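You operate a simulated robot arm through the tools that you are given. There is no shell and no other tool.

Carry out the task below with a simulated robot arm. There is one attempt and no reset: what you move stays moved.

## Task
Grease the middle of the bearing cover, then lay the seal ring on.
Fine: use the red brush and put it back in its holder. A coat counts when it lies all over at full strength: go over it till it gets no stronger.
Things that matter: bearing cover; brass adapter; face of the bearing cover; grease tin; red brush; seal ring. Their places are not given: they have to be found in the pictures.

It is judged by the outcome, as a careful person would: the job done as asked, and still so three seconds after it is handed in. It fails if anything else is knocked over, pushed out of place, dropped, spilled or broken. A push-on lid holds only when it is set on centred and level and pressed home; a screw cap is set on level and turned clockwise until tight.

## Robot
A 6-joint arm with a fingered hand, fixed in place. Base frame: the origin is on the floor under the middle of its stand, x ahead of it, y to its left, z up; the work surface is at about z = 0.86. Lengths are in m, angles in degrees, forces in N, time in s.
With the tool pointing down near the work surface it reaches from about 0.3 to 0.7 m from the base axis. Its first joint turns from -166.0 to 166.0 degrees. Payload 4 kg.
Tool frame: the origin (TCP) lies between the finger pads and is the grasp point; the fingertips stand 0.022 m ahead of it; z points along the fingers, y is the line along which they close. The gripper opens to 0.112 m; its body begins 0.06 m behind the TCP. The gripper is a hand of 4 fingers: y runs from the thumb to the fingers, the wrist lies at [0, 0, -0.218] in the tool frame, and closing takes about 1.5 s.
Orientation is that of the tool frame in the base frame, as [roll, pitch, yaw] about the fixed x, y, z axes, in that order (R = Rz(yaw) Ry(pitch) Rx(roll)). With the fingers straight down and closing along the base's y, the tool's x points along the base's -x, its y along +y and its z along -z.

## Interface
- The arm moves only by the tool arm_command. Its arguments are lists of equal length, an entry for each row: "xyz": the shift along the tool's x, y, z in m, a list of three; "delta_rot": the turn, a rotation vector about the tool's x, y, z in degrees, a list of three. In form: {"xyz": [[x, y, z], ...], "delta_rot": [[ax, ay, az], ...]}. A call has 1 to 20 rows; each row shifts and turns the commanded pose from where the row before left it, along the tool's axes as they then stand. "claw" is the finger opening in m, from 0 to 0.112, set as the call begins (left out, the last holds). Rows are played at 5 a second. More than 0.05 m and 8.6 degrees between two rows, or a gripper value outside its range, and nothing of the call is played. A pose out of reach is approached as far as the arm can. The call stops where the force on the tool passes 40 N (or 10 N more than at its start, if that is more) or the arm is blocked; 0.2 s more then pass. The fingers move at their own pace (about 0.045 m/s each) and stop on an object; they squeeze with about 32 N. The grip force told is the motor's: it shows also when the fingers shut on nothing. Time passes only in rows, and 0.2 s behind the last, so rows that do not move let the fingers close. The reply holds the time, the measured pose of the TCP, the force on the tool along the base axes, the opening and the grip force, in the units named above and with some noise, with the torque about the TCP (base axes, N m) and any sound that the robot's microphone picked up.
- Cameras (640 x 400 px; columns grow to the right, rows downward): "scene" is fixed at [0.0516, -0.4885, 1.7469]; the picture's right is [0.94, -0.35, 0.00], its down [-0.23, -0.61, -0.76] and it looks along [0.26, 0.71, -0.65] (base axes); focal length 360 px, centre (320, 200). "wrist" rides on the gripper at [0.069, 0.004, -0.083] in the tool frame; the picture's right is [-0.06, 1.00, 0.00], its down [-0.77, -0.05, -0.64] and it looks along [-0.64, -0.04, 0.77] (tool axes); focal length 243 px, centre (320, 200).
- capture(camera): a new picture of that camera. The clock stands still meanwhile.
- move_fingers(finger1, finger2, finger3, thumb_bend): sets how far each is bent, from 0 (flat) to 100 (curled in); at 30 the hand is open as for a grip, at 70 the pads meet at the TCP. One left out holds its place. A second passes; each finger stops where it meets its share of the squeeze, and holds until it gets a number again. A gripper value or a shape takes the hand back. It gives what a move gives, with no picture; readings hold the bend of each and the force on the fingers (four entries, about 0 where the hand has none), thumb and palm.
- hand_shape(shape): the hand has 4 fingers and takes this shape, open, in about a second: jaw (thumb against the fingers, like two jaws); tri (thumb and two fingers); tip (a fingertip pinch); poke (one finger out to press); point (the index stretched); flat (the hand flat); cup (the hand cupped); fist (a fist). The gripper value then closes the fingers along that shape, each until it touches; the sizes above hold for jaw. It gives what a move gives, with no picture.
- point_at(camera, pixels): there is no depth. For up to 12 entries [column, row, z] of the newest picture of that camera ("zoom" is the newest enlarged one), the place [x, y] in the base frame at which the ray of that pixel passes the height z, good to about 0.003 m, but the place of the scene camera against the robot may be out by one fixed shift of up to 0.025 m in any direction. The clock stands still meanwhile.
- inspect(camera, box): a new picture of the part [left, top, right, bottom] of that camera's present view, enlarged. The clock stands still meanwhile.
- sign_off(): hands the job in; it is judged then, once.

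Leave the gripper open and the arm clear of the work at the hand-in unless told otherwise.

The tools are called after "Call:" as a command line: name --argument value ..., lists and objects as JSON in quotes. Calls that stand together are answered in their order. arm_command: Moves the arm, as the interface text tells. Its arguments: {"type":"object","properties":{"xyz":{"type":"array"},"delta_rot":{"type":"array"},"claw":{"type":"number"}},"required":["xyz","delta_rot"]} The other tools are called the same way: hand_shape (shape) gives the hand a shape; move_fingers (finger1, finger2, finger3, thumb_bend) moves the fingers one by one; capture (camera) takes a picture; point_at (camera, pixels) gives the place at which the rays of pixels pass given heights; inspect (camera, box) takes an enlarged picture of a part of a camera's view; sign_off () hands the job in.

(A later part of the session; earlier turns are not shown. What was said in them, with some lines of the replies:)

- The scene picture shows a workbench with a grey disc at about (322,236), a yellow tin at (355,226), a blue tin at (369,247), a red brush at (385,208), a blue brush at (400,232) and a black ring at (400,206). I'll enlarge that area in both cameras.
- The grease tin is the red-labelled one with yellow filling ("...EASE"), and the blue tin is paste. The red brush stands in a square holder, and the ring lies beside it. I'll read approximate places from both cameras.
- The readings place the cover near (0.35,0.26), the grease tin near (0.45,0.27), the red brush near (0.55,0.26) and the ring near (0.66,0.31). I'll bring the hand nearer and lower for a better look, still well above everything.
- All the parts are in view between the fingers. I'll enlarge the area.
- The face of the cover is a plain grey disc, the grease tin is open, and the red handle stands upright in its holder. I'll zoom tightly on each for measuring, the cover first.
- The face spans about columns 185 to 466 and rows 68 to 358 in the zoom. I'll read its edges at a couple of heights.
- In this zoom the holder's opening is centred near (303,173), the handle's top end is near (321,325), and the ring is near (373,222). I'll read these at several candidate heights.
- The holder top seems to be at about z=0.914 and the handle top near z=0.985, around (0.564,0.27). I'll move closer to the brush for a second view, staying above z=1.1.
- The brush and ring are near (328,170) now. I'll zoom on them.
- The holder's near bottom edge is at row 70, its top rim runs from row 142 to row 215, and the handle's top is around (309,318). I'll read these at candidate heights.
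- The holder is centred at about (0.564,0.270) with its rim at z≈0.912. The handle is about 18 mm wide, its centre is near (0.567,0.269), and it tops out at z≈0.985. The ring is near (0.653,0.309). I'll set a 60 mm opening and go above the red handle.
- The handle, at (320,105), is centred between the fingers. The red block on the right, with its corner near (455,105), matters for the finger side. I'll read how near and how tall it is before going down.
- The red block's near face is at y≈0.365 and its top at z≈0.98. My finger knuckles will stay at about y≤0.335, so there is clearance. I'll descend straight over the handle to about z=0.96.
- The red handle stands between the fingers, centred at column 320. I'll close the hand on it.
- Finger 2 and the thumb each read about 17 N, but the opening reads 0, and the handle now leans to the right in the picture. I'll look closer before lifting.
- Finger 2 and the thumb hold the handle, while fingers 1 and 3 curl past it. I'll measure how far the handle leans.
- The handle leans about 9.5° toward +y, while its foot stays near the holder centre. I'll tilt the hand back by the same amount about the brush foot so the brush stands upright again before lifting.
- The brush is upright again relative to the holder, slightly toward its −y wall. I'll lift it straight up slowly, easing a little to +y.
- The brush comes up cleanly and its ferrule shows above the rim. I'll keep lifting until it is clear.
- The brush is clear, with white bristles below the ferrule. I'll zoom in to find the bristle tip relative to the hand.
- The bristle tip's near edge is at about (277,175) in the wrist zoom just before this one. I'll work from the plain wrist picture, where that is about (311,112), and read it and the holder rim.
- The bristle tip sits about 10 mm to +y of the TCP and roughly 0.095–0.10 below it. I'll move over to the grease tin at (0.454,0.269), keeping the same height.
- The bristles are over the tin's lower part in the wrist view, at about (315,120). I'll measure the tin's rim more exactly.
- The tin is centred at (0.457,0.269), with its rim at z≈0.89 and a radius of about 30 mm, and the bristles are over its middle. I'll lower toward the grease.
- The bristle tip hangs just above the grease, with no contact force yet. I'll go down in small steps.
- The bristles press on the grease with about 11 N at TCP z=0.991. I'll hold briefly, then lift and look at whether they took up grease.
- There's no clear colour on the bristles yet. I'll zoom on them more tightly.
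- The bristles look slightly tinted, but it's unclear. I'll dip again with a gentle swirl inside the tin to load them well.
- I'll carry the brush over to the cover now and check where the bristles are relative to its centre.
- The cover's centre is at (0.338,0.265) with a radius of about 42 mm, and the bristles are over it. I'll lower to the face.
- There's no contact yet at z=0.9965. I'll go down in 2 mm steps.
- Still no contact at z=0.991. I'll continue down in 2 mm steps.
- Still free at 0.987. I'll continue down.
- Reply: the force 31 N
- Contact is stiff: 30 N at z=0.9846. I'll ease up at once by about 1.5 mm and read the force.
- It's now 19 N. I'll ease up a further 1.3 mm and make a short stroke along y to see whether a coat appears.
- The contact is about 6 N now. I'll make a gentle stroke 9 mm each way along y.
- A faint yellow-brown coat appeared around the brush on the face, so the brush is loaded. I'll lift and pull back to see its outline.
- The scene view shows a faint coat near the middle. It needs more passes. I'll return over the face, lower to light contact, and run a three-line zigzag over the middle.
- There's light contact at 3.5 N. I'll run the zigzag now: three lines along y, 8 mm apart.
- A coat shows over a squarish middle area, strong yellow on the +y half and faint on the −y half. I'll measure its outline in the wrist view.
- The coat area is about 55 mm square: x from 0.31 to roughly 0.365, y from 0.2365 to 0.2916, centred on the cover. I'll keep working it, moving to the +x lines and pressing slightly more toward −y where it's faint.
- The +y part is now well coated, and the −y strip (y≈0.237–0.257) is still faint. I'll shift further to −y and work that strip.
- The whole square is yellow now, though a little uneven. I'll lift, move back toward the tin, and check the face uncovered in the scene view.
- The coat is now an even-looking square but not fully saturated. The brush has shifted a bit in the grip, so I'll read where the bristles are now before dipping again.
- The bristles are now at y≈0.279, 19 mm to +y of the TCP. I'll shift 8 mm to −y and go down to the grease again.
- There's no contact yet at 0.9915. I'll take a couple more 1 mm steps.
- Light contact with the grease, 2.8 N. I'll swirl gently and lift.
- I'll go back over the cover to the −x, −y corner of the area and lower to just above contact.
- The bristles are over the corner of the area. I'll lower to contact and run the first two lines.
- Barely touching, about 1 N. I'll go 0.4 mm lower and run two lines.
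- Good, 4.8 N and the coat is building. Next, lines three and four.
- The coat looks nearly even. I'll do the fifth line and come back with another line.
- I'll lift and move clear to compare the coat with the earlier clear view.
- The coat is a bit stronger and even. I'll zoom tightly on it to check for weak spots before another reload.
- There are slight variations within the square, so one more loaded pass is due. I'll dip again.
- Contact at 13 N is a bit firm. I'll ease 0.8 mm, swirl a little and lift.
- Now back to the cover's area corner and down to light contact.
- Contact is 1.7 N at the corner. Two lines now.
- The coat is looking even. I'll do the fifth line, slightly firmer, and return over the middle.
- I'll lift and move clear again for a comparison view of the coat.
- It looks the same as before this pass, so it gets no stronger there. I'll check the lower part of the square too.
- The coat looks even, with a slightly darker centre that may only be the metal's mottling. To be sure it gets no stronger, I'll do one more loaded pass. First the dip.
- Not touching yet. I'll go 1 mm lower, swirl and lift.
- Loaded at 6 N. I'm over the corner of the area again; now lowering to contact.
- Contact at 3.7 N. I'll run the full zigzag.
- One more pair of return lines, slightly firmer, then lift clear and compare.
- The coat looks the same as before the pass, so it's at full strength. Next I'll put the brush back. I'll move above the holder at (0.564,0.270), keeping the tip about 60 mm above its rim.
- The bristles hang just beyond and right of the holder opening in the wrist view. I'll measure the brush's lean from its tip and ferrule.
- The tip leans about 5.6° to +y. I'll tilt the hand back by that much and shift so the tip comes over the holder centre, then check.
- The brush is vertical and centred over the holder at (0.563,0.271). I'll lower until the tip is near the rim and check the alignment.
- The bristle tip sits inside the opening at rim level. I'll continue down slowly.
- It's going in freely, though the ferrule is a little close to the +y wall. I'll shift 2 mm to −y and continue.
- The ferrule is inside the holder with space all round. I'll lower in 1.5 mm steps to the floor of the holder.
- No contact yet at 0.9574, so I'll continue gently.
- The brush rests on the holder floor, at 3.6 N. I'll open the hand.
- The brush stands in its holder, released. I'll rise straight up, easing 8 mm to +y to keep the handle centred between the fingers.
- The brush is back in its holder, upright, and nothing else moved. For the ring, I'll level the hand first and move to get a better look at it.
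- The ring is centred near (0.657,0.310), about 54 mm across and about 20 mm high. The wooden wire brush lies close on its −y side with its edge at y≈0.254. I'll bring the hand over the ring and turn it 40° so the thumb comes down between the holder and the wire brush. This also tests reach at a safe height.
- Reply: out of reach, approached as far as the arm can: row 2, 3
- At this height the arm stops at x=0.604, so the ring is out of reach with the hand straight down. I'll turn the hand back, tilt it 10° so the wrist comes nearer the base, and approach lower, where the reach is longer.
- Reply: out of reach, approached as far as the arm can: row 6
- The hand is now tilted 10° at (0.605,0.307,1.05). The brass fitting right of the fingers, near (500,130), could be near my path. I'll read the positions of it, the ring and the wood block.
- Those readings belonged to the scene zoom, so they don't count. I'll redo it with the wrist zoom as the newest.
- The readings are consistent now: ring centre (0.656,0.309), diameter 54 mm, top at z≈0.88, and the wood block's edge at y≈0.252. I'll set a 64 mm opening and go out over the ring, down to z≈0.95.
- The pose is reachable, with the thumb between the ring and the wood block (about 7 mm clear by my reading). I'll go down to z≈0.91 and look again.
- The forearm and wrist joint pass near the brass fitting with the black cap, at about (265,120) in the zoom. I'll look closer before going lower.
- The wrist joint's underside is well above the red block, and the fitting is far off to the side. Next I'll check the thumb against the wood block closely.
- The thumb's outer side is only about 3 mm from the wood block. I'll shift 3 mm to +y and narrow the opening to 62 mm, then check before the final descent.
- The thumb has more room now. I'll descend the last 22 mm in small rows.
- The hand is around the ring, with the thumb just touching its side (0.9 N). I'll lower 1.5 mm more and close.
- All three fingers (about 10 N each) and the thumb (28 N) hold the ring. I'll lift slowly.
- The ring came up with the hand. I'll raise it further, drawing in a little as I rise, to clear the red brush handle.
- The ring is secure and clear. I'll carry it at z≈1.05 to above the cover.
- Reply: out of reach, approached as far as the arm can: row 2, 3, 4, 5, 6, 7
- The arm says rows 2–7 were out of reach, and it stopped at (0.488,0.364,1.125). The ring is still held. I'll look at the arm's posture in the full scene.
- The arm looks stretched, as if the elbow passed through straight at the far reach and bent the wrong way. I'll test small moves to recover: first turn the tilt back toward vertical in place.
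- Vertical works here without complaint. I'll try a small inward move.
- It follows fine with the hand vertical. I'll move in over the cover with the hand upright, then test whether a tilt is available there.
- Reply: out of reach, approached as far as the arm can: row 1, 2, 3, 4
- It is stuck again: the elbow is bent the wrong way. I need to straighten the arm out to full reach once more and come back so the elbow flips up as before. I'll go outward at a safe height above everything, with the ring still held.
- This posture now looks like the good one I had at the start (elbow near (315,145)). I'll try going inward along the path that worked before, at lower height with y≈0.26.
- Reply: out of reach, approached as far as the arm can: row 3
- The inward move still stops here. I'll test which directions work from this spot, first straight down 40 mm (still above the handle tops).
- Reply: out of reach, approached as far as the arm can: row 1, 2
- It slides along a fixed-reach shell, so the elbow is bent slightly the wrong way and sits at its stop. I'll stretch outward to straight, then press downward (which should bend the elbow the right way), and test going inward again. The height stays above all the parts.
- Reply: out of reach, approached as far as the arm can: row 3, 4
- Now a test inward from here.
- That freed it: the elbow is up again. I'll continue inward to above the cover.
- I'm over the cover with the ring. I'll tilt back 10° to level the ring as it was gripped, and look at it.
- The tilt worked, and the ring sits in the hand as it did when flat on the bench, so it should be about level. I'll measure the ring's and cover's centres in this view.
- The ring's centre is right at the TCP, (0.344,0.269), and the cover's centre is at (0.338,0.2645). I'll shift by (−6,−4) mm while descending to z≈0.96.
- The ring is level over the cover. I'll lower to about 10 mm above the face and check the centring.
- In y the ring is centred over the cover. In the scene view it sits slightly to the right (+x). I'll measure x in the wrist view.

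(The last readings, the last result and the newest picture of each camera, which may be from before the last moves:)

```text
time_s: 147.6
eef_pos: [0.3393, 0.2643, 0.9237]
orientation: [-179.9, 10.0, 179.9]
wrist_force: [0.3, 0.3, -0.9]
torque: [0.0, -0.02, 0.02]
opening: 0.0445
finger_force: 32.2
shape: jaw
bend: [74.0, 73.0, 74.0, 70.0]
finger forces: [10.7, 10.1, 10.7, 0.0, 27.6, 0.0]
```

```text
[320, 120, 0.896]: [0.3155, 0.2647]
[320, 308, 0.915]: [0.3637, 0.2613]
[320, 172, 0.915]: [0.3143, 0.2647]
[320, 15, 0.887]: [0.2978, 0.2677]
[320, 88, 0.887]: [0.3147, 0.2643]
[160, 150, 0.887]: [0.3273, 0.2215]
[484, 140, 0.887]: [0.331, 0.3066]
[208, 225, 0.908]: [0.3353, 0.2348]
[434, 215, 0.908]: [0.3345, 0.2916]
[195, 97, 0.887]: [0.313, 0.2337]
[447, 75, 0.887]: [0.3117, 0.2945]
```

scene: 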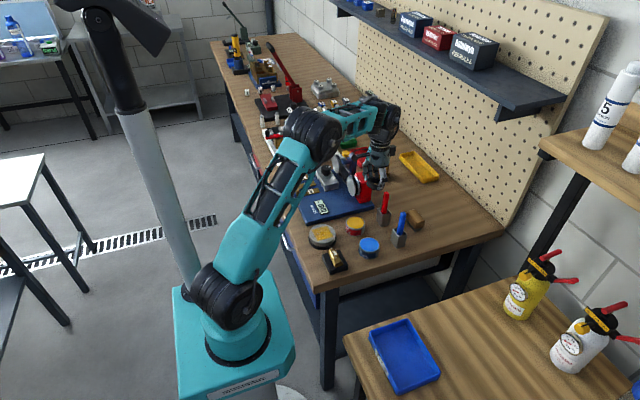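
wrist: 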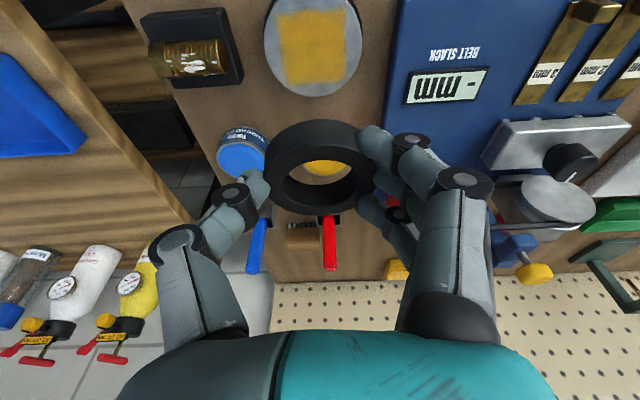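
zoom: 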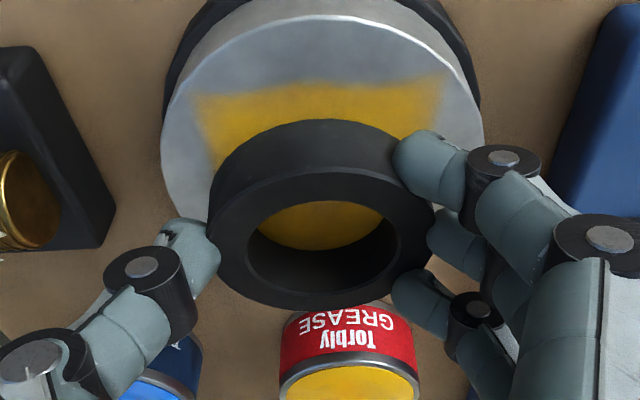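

The scene view puts the ring about 4–5 mm too far to +x. The wrist's near edge agrees at about +4 mm, and y is right. I'll shift 4 mm to −x and recheck.

Call:
arm_command --xyz '[[0.0039, 0, -0.0007], [0, 0, 0]]' --delta_rot '[[0, 0, 0], [0, 0, 0]]'

Call:
inspect --camera "scene" --box '[300, 205, 350, 255]'

Call:
inspect --camera "wrist" --box '[220, 60, 420, 260]'

```text
time_s: 148.2
eef_pos: [0.3345, 0.2651, 0.9257]
orientation: [180.0, 10.0, -179.9]
wrist_force: [-0.5, -0.6, -0.7]
torque: [-0.02, -0.01, -0.01]
opening: 0.0448
finger_force: 32.0
shape: jaw
bend: [74.0, 73.0, 74.0, 70.0]
finger forces: [10.6, 10.1, 10.6, 0.0, 27.7, 0.0]
```

```text
8.00 times, centred on (325, 230) of scene
```

zoom: 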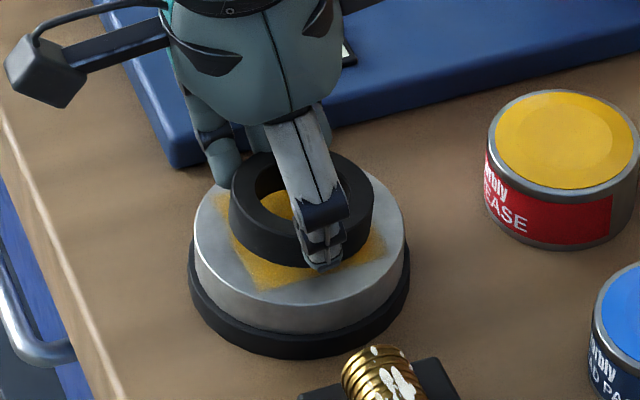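

```text
2.00 times, centred on (320, 160) of wrist
```

zoom: 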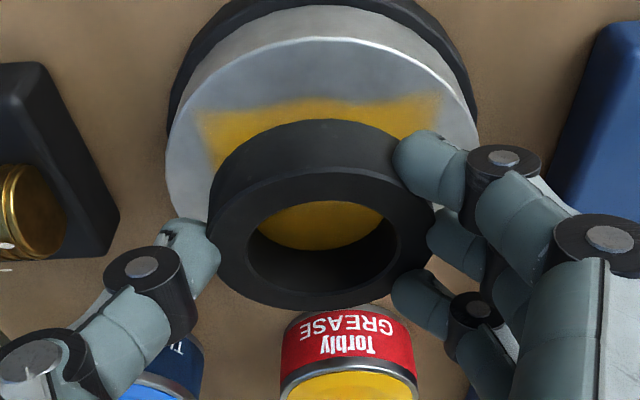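

The ring's centre now matches the cover's in both views to about 2 mm. I'll lower to contact in small steps.

Call:
arm_command --xyz '[[0.0006, 0, 0.0035], [0.0006, 0, 0.0035], [0.0003, 0, 0.0015], [0, 0, 0]]' --delta_rot '[[0, 0, 0], [0, 0, 0], [0, 0, 0], [0, 0, 0]]'

```text
time_s: 149.1
eef_pos: [0.335, 0.2661, 0.9195]
orientation: [179.7, 10.5, 180.0]
wrist_force: [-9.0, -5.3, 24.7]
torque: [0.36, -0.36, 0.1]
opening: 0.0461
finger_force: 32.1
shape: jaw
bend: [74.0, 74.0, 77.0, 70.0]
finger forces: [11.0, 11.4, 27.5, 0.0, 35.7, 0.0]
stopped in row 4: the force on the tool passed its limit at 41 N (the readings are from after the stop); the commanded pose is now the measured one
```

Contact came a bit early: the force passed 40 N at z≈0.9195. I'll ease up 1.5 mm at once and look.

Call:
arm_command --xyz '[[-0.0003, 0, -0.0015], [0, 0, 0]]' --delta_rot '[[0, 0, 0], [0, 0, 0]]'

Call:
inspect --camera "scene" --box '[300, 205, 350, 255]'

Call:
inspect --camera "wrist" --box '[220, 60, 420, 260]'

```text
time_s: 149.7
eef_pos: [0.3358, 0.2651, 0.9196]
orientation: [179.7, 10.2, 179.9]
wrist_force: [-9.2, -2.6, 19.8]
torque: [0.28, -0.27, 0.14]
opening: 0.0458
finger_force: 31.8
shape: jaw
bend: [74.0, 74.0, 77.0, 70.0]
finger forces: [11.6, 11.7, 22.8, 0.0, 33.3, 0.0]
```

```text
8.00 times, centred on (325, 230) of scene
```

zoom: 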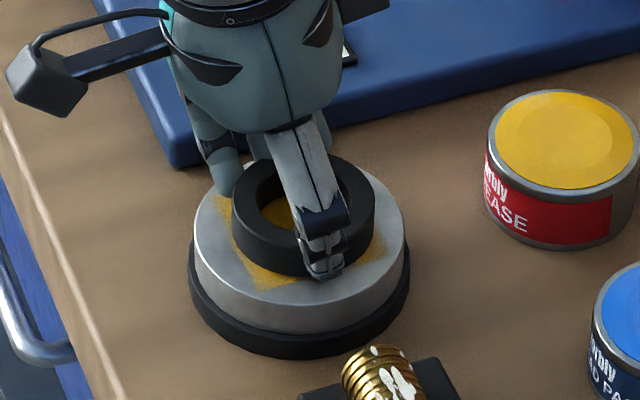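

```text
2.00 times, centred on (320, 160) of wrist
```

zoom: 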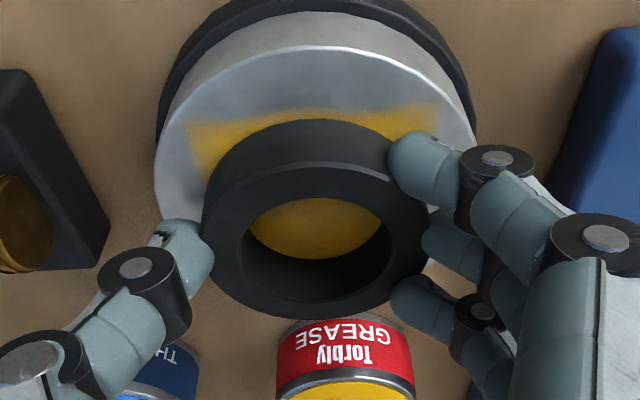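

The ring is down on the face, and its lower edge shows at the expected row. The force is still 20 N, so I'll ease more before releasing.

Call:
arm_command --xyz '[[-0.0003, 0, -0.0015], [0, 0, 0]]' --delta_rot '[[0, 0, 0], [0, 0, 0]]'

```text
time_s: 150.3
eef_pos: [0.3357, 0.265, 0.9205]
orientation: [179.8, 10.3, 180.0]
wrist_force: [-2.1, -0.9, 7.8]
torque: [0.11, -0.16, 0.04]
opening: 0.0458
finger_force: 32.4
shape: jaw
bend: [74.0, 74.0, 75.0, 70.0]
finger forces: [11.4, 10.8, 15.3, 0.1, 29.6, 0.0]
```

It's down to 8 N. I'll ease a touch more and open the hand to 64 mm.

Call:
arm_command --xyz '[[-0.0001, 0, -0.0006], [0, 0, 0]]' --delta_rot '[[0, 0, 0], [0, 0, 0]]'

Call:
arm_command --xyz '[[0, 0, 0], [0, 0, 0], [0, 0, 0], [0, 0, 0], [0, 0, 0]]' --delta_rot '[[0, 0, 0], [0, 0, 0], [0, 0, 0], [0, 0, 0], [0, 0, 0]]' --claw 0.066

Call:
inspect --camera "scene" --box '[300, 205, 350, 255]'

Call:
inspect --camera "wrist" --box '[200, 40, 440, 280]'

```text
time_s: 150.9
eef_pos: [0.3368, 0.2649, 0.9212]
orientation: [179.9, 10.2, 180.0]
wrist_force: [-0.6, 0.0, 4.1]
torque: [0.05, -0.14, -0.01]
opening: 0.0455
finger_force: 31.9
shape: jaw
bend: [74.0, 73.0, 75.0, 70.0]
finger forces: [11.3, 10.6, 13.9, 0.1, 29.0, 0.0]
```

```text
time_s: 152.1
eef_pos: [0.336, 0.2654, 0.9219]
orientation: [179.9, 10.3, -180.0]
wrist_force: [0.6, 0.7, -0.9]
torque: [0.0, -0.01, 0.0]
opening: 0.0657
finger_force: 0.1
shape: jaw
bend: [71.0, 71.0, 71.0, 71.0]
finger forces: [0.0, 0.1, 0.0, 0.1, 0.0, 0.0]
```

```text
8.00 times, centred on (325, 230) of scene
```

zoom: 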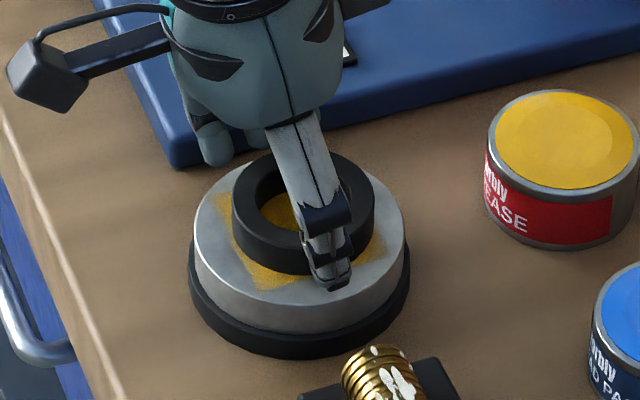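

```text
1.67 times, centred on (320, 160) of wrist
```

zoom: 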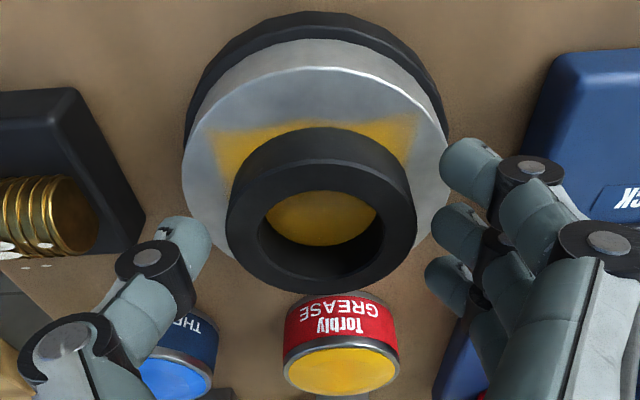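

The ring is released and lies on the face, with no finger contact. I'll rise straight up, slowly at first.

Call:
arm_command --xyz '[[-0.0009, 0, -0.0049], [-0.0017, 0, -0.0098], [-0.0035, 0, -0.0197], [-0.0052, 0, -0.0295], [-0.0052, 0, -0.0295], [-0.0052, 0, -0.0295], [0, 0, 0]]' --delta_rot '[[0, 0, 0], [0, 0, 0], [0, 0, 0], [0, 0, 0], [0, 0, 0], [0, 0, 0], [0, 0, 0]]'

Call:
inspect --camera "scene" --box '[300, 205, 350, 255]'

Call:
capture --camera "wrist"

```text
time_s: 153.7
eef_pos: [0.3351, 0.2642, 1.0466]
orientation: [179.8, 10.2, 179.9]
wrist_force: [0.2, 0.1, -0.3]
torque: [0.04, -0.03, 0.01]
opening: 0.0655
finger_force: 0.0
shape: jaw
bend: [71.0, 71.0, 71.0, 71.0]
finger forces: [0.1, 0.0, 0.0, 0.1, 0.1, 0.0]
```

```text
8.00 times, centred on (325, 230) of scene
```

zoom: 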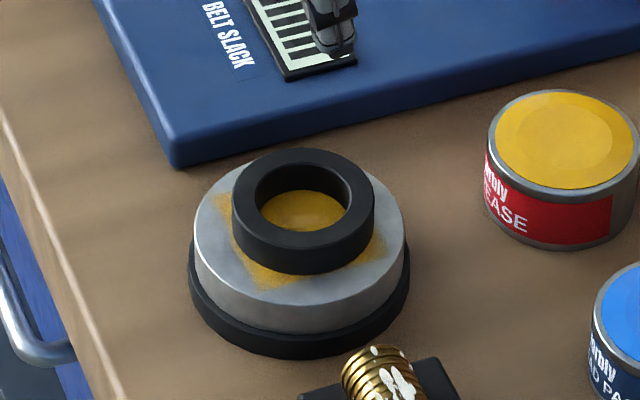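

```text
taken
```

wrist: 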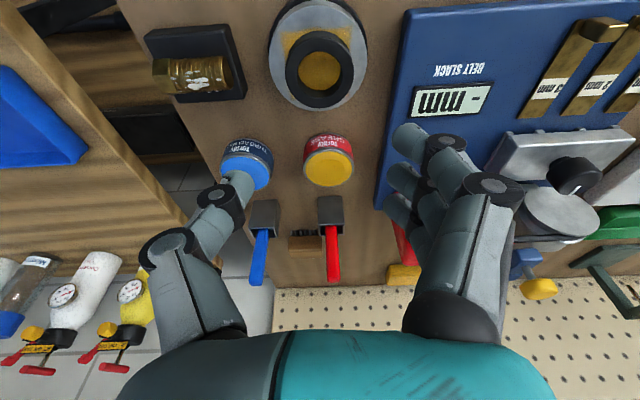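

The ring lies flat on the greased middle. I'll check how well it is centred in the wrist view.

Call:
inspect --camera "wrist" --box '[250, 0, 390, 120]'

Call:
point_at --camera "zoom" --pixels '[[320, 200, 0.9]]'

```text
3.33 times, centred on (320, 60) of wrist
```

zoom: 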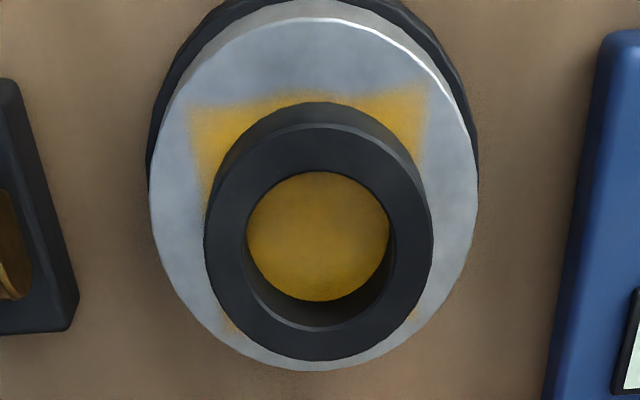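

```text
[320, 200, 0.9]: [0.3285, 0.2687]
```

Call:
point_at --camera "zoom" --pixels '[[318, 102, 0.887], [315, 20, 0.887], [307, 370, 0.887], [204, 232, 0.905], [433, 225, 0.905], [150, 205, 0.887], [478, 185, 0.887], [318, 360, 0.907], [318, 123, 0.907], [190, 107, 0.887], [428, 86, 0.887]]'

```text
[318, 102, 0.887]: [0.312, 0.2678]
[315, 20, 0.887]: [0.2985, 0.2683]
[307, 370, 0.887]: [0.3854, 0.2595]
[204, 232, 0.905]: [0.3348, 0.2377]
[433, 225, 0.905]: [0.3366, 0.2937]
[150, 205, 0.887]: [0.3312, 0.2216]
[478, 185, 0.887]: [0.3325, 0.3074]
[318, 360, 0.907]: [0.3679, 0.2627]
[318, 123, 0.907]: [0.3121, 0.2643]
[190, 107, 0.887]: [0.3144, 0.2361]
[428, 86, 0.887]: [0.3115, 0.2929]
```

The ring's centre is (0.340,0.266) and the cover's is (0.342,0.2645), so it's centred within about 2 mm. I'll level the hand, open it fully and draw up clear.

Call:
arm_command --xyz '[[0, 0, -0.02], [0, 0, -0.02], [0, -0.02, -0.04], [0, -0.03, -0.04], [0, -0.04, -0.03], [0, -0.04, -0.03], [0, 0, 0], [0, 0, 0], [0, 0, 0]]' --delta_rot '[[0, 5, 0], [0, 5, 0], [0, 0, 0], [0, 0, 0], [0, 0, 0], [0, 0, 0], [0, 0, 0], [0, 0, 0], [0, 0, 0]]' --claw 0.112

Call:
capture --camera "scene"

Call:
inspect --camera "scene" --box '[280, 170, 440, 280]'

```text
time_s: 155.7
eef_pos: [0.3286, 0.1345, 1.2261]
orientation: [179.9, 0.1, -180.0]
wrist_force: [-0.2, -0.5, -1.3]
torque: [0.01, 0.0, 0.0]
opening: 0.1119
finger_force: 0.1
shape: jaw
bend: [30.0, 30.0, 30.0, 30.0]
finger forces: [0.0, 0.0, 0.0, 0.1, 0.0, 0.0]
```

```text
taken
```

scene: 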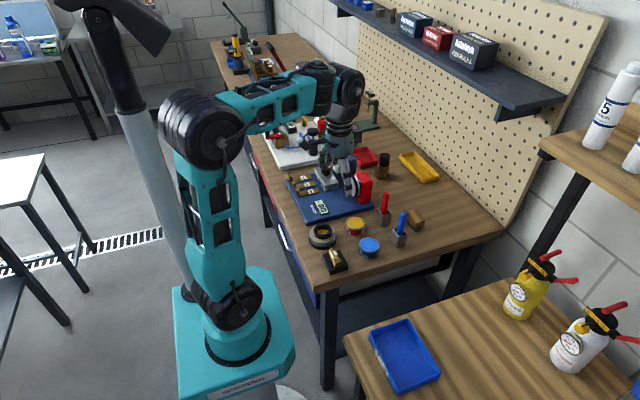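

```text
3.64 times, centred on (360, 225) of scene
```

zoom: 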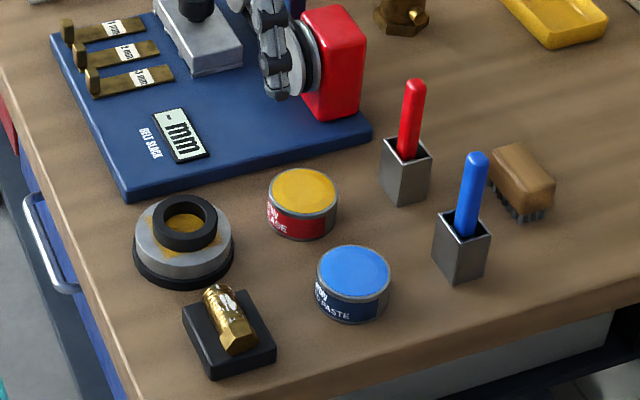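

Everything else is where it was in the first picture, including the tins, blue brush, wire brush, adapter and belt device. The red brush is back in its holder, and the greased cover has the ring lying centred on it. The hand is open and clear of the work, so I'll hand the job in.

Call:
sign_off

```text
The job is handed in.
```

The middle of the bearing cover is greased, the seal ring is lying on it, and the red brush is back in its holder. I've handed the job in, but no verdict has come back yet.

- **Grease:** the coat covers a square of about 55 mm in the middle of the face. I reloaded the brush for each pass, and the last pass made no visible difference. I judged full strength by eye from the pictures, so that is my reading rather than a measured value.
- **Seal ring:** it sits flat on the greased middle, within about 2 mm of the cover's centre. It met the cover about 5 mm sooner than I expected. The push went past 40 N and the arm stopped itself. I eased off before letting go, and the ring still settled flat.
- **Other parts:** the tins, blue brush, wire brush, brass adapter and belt device look unmoved compared with the first picture.

While carrying the ring, the arm got stuck near full stretch with its elbow bent the wrong way. I had to stretch it out again to free it, which I did above everything else on the bench.
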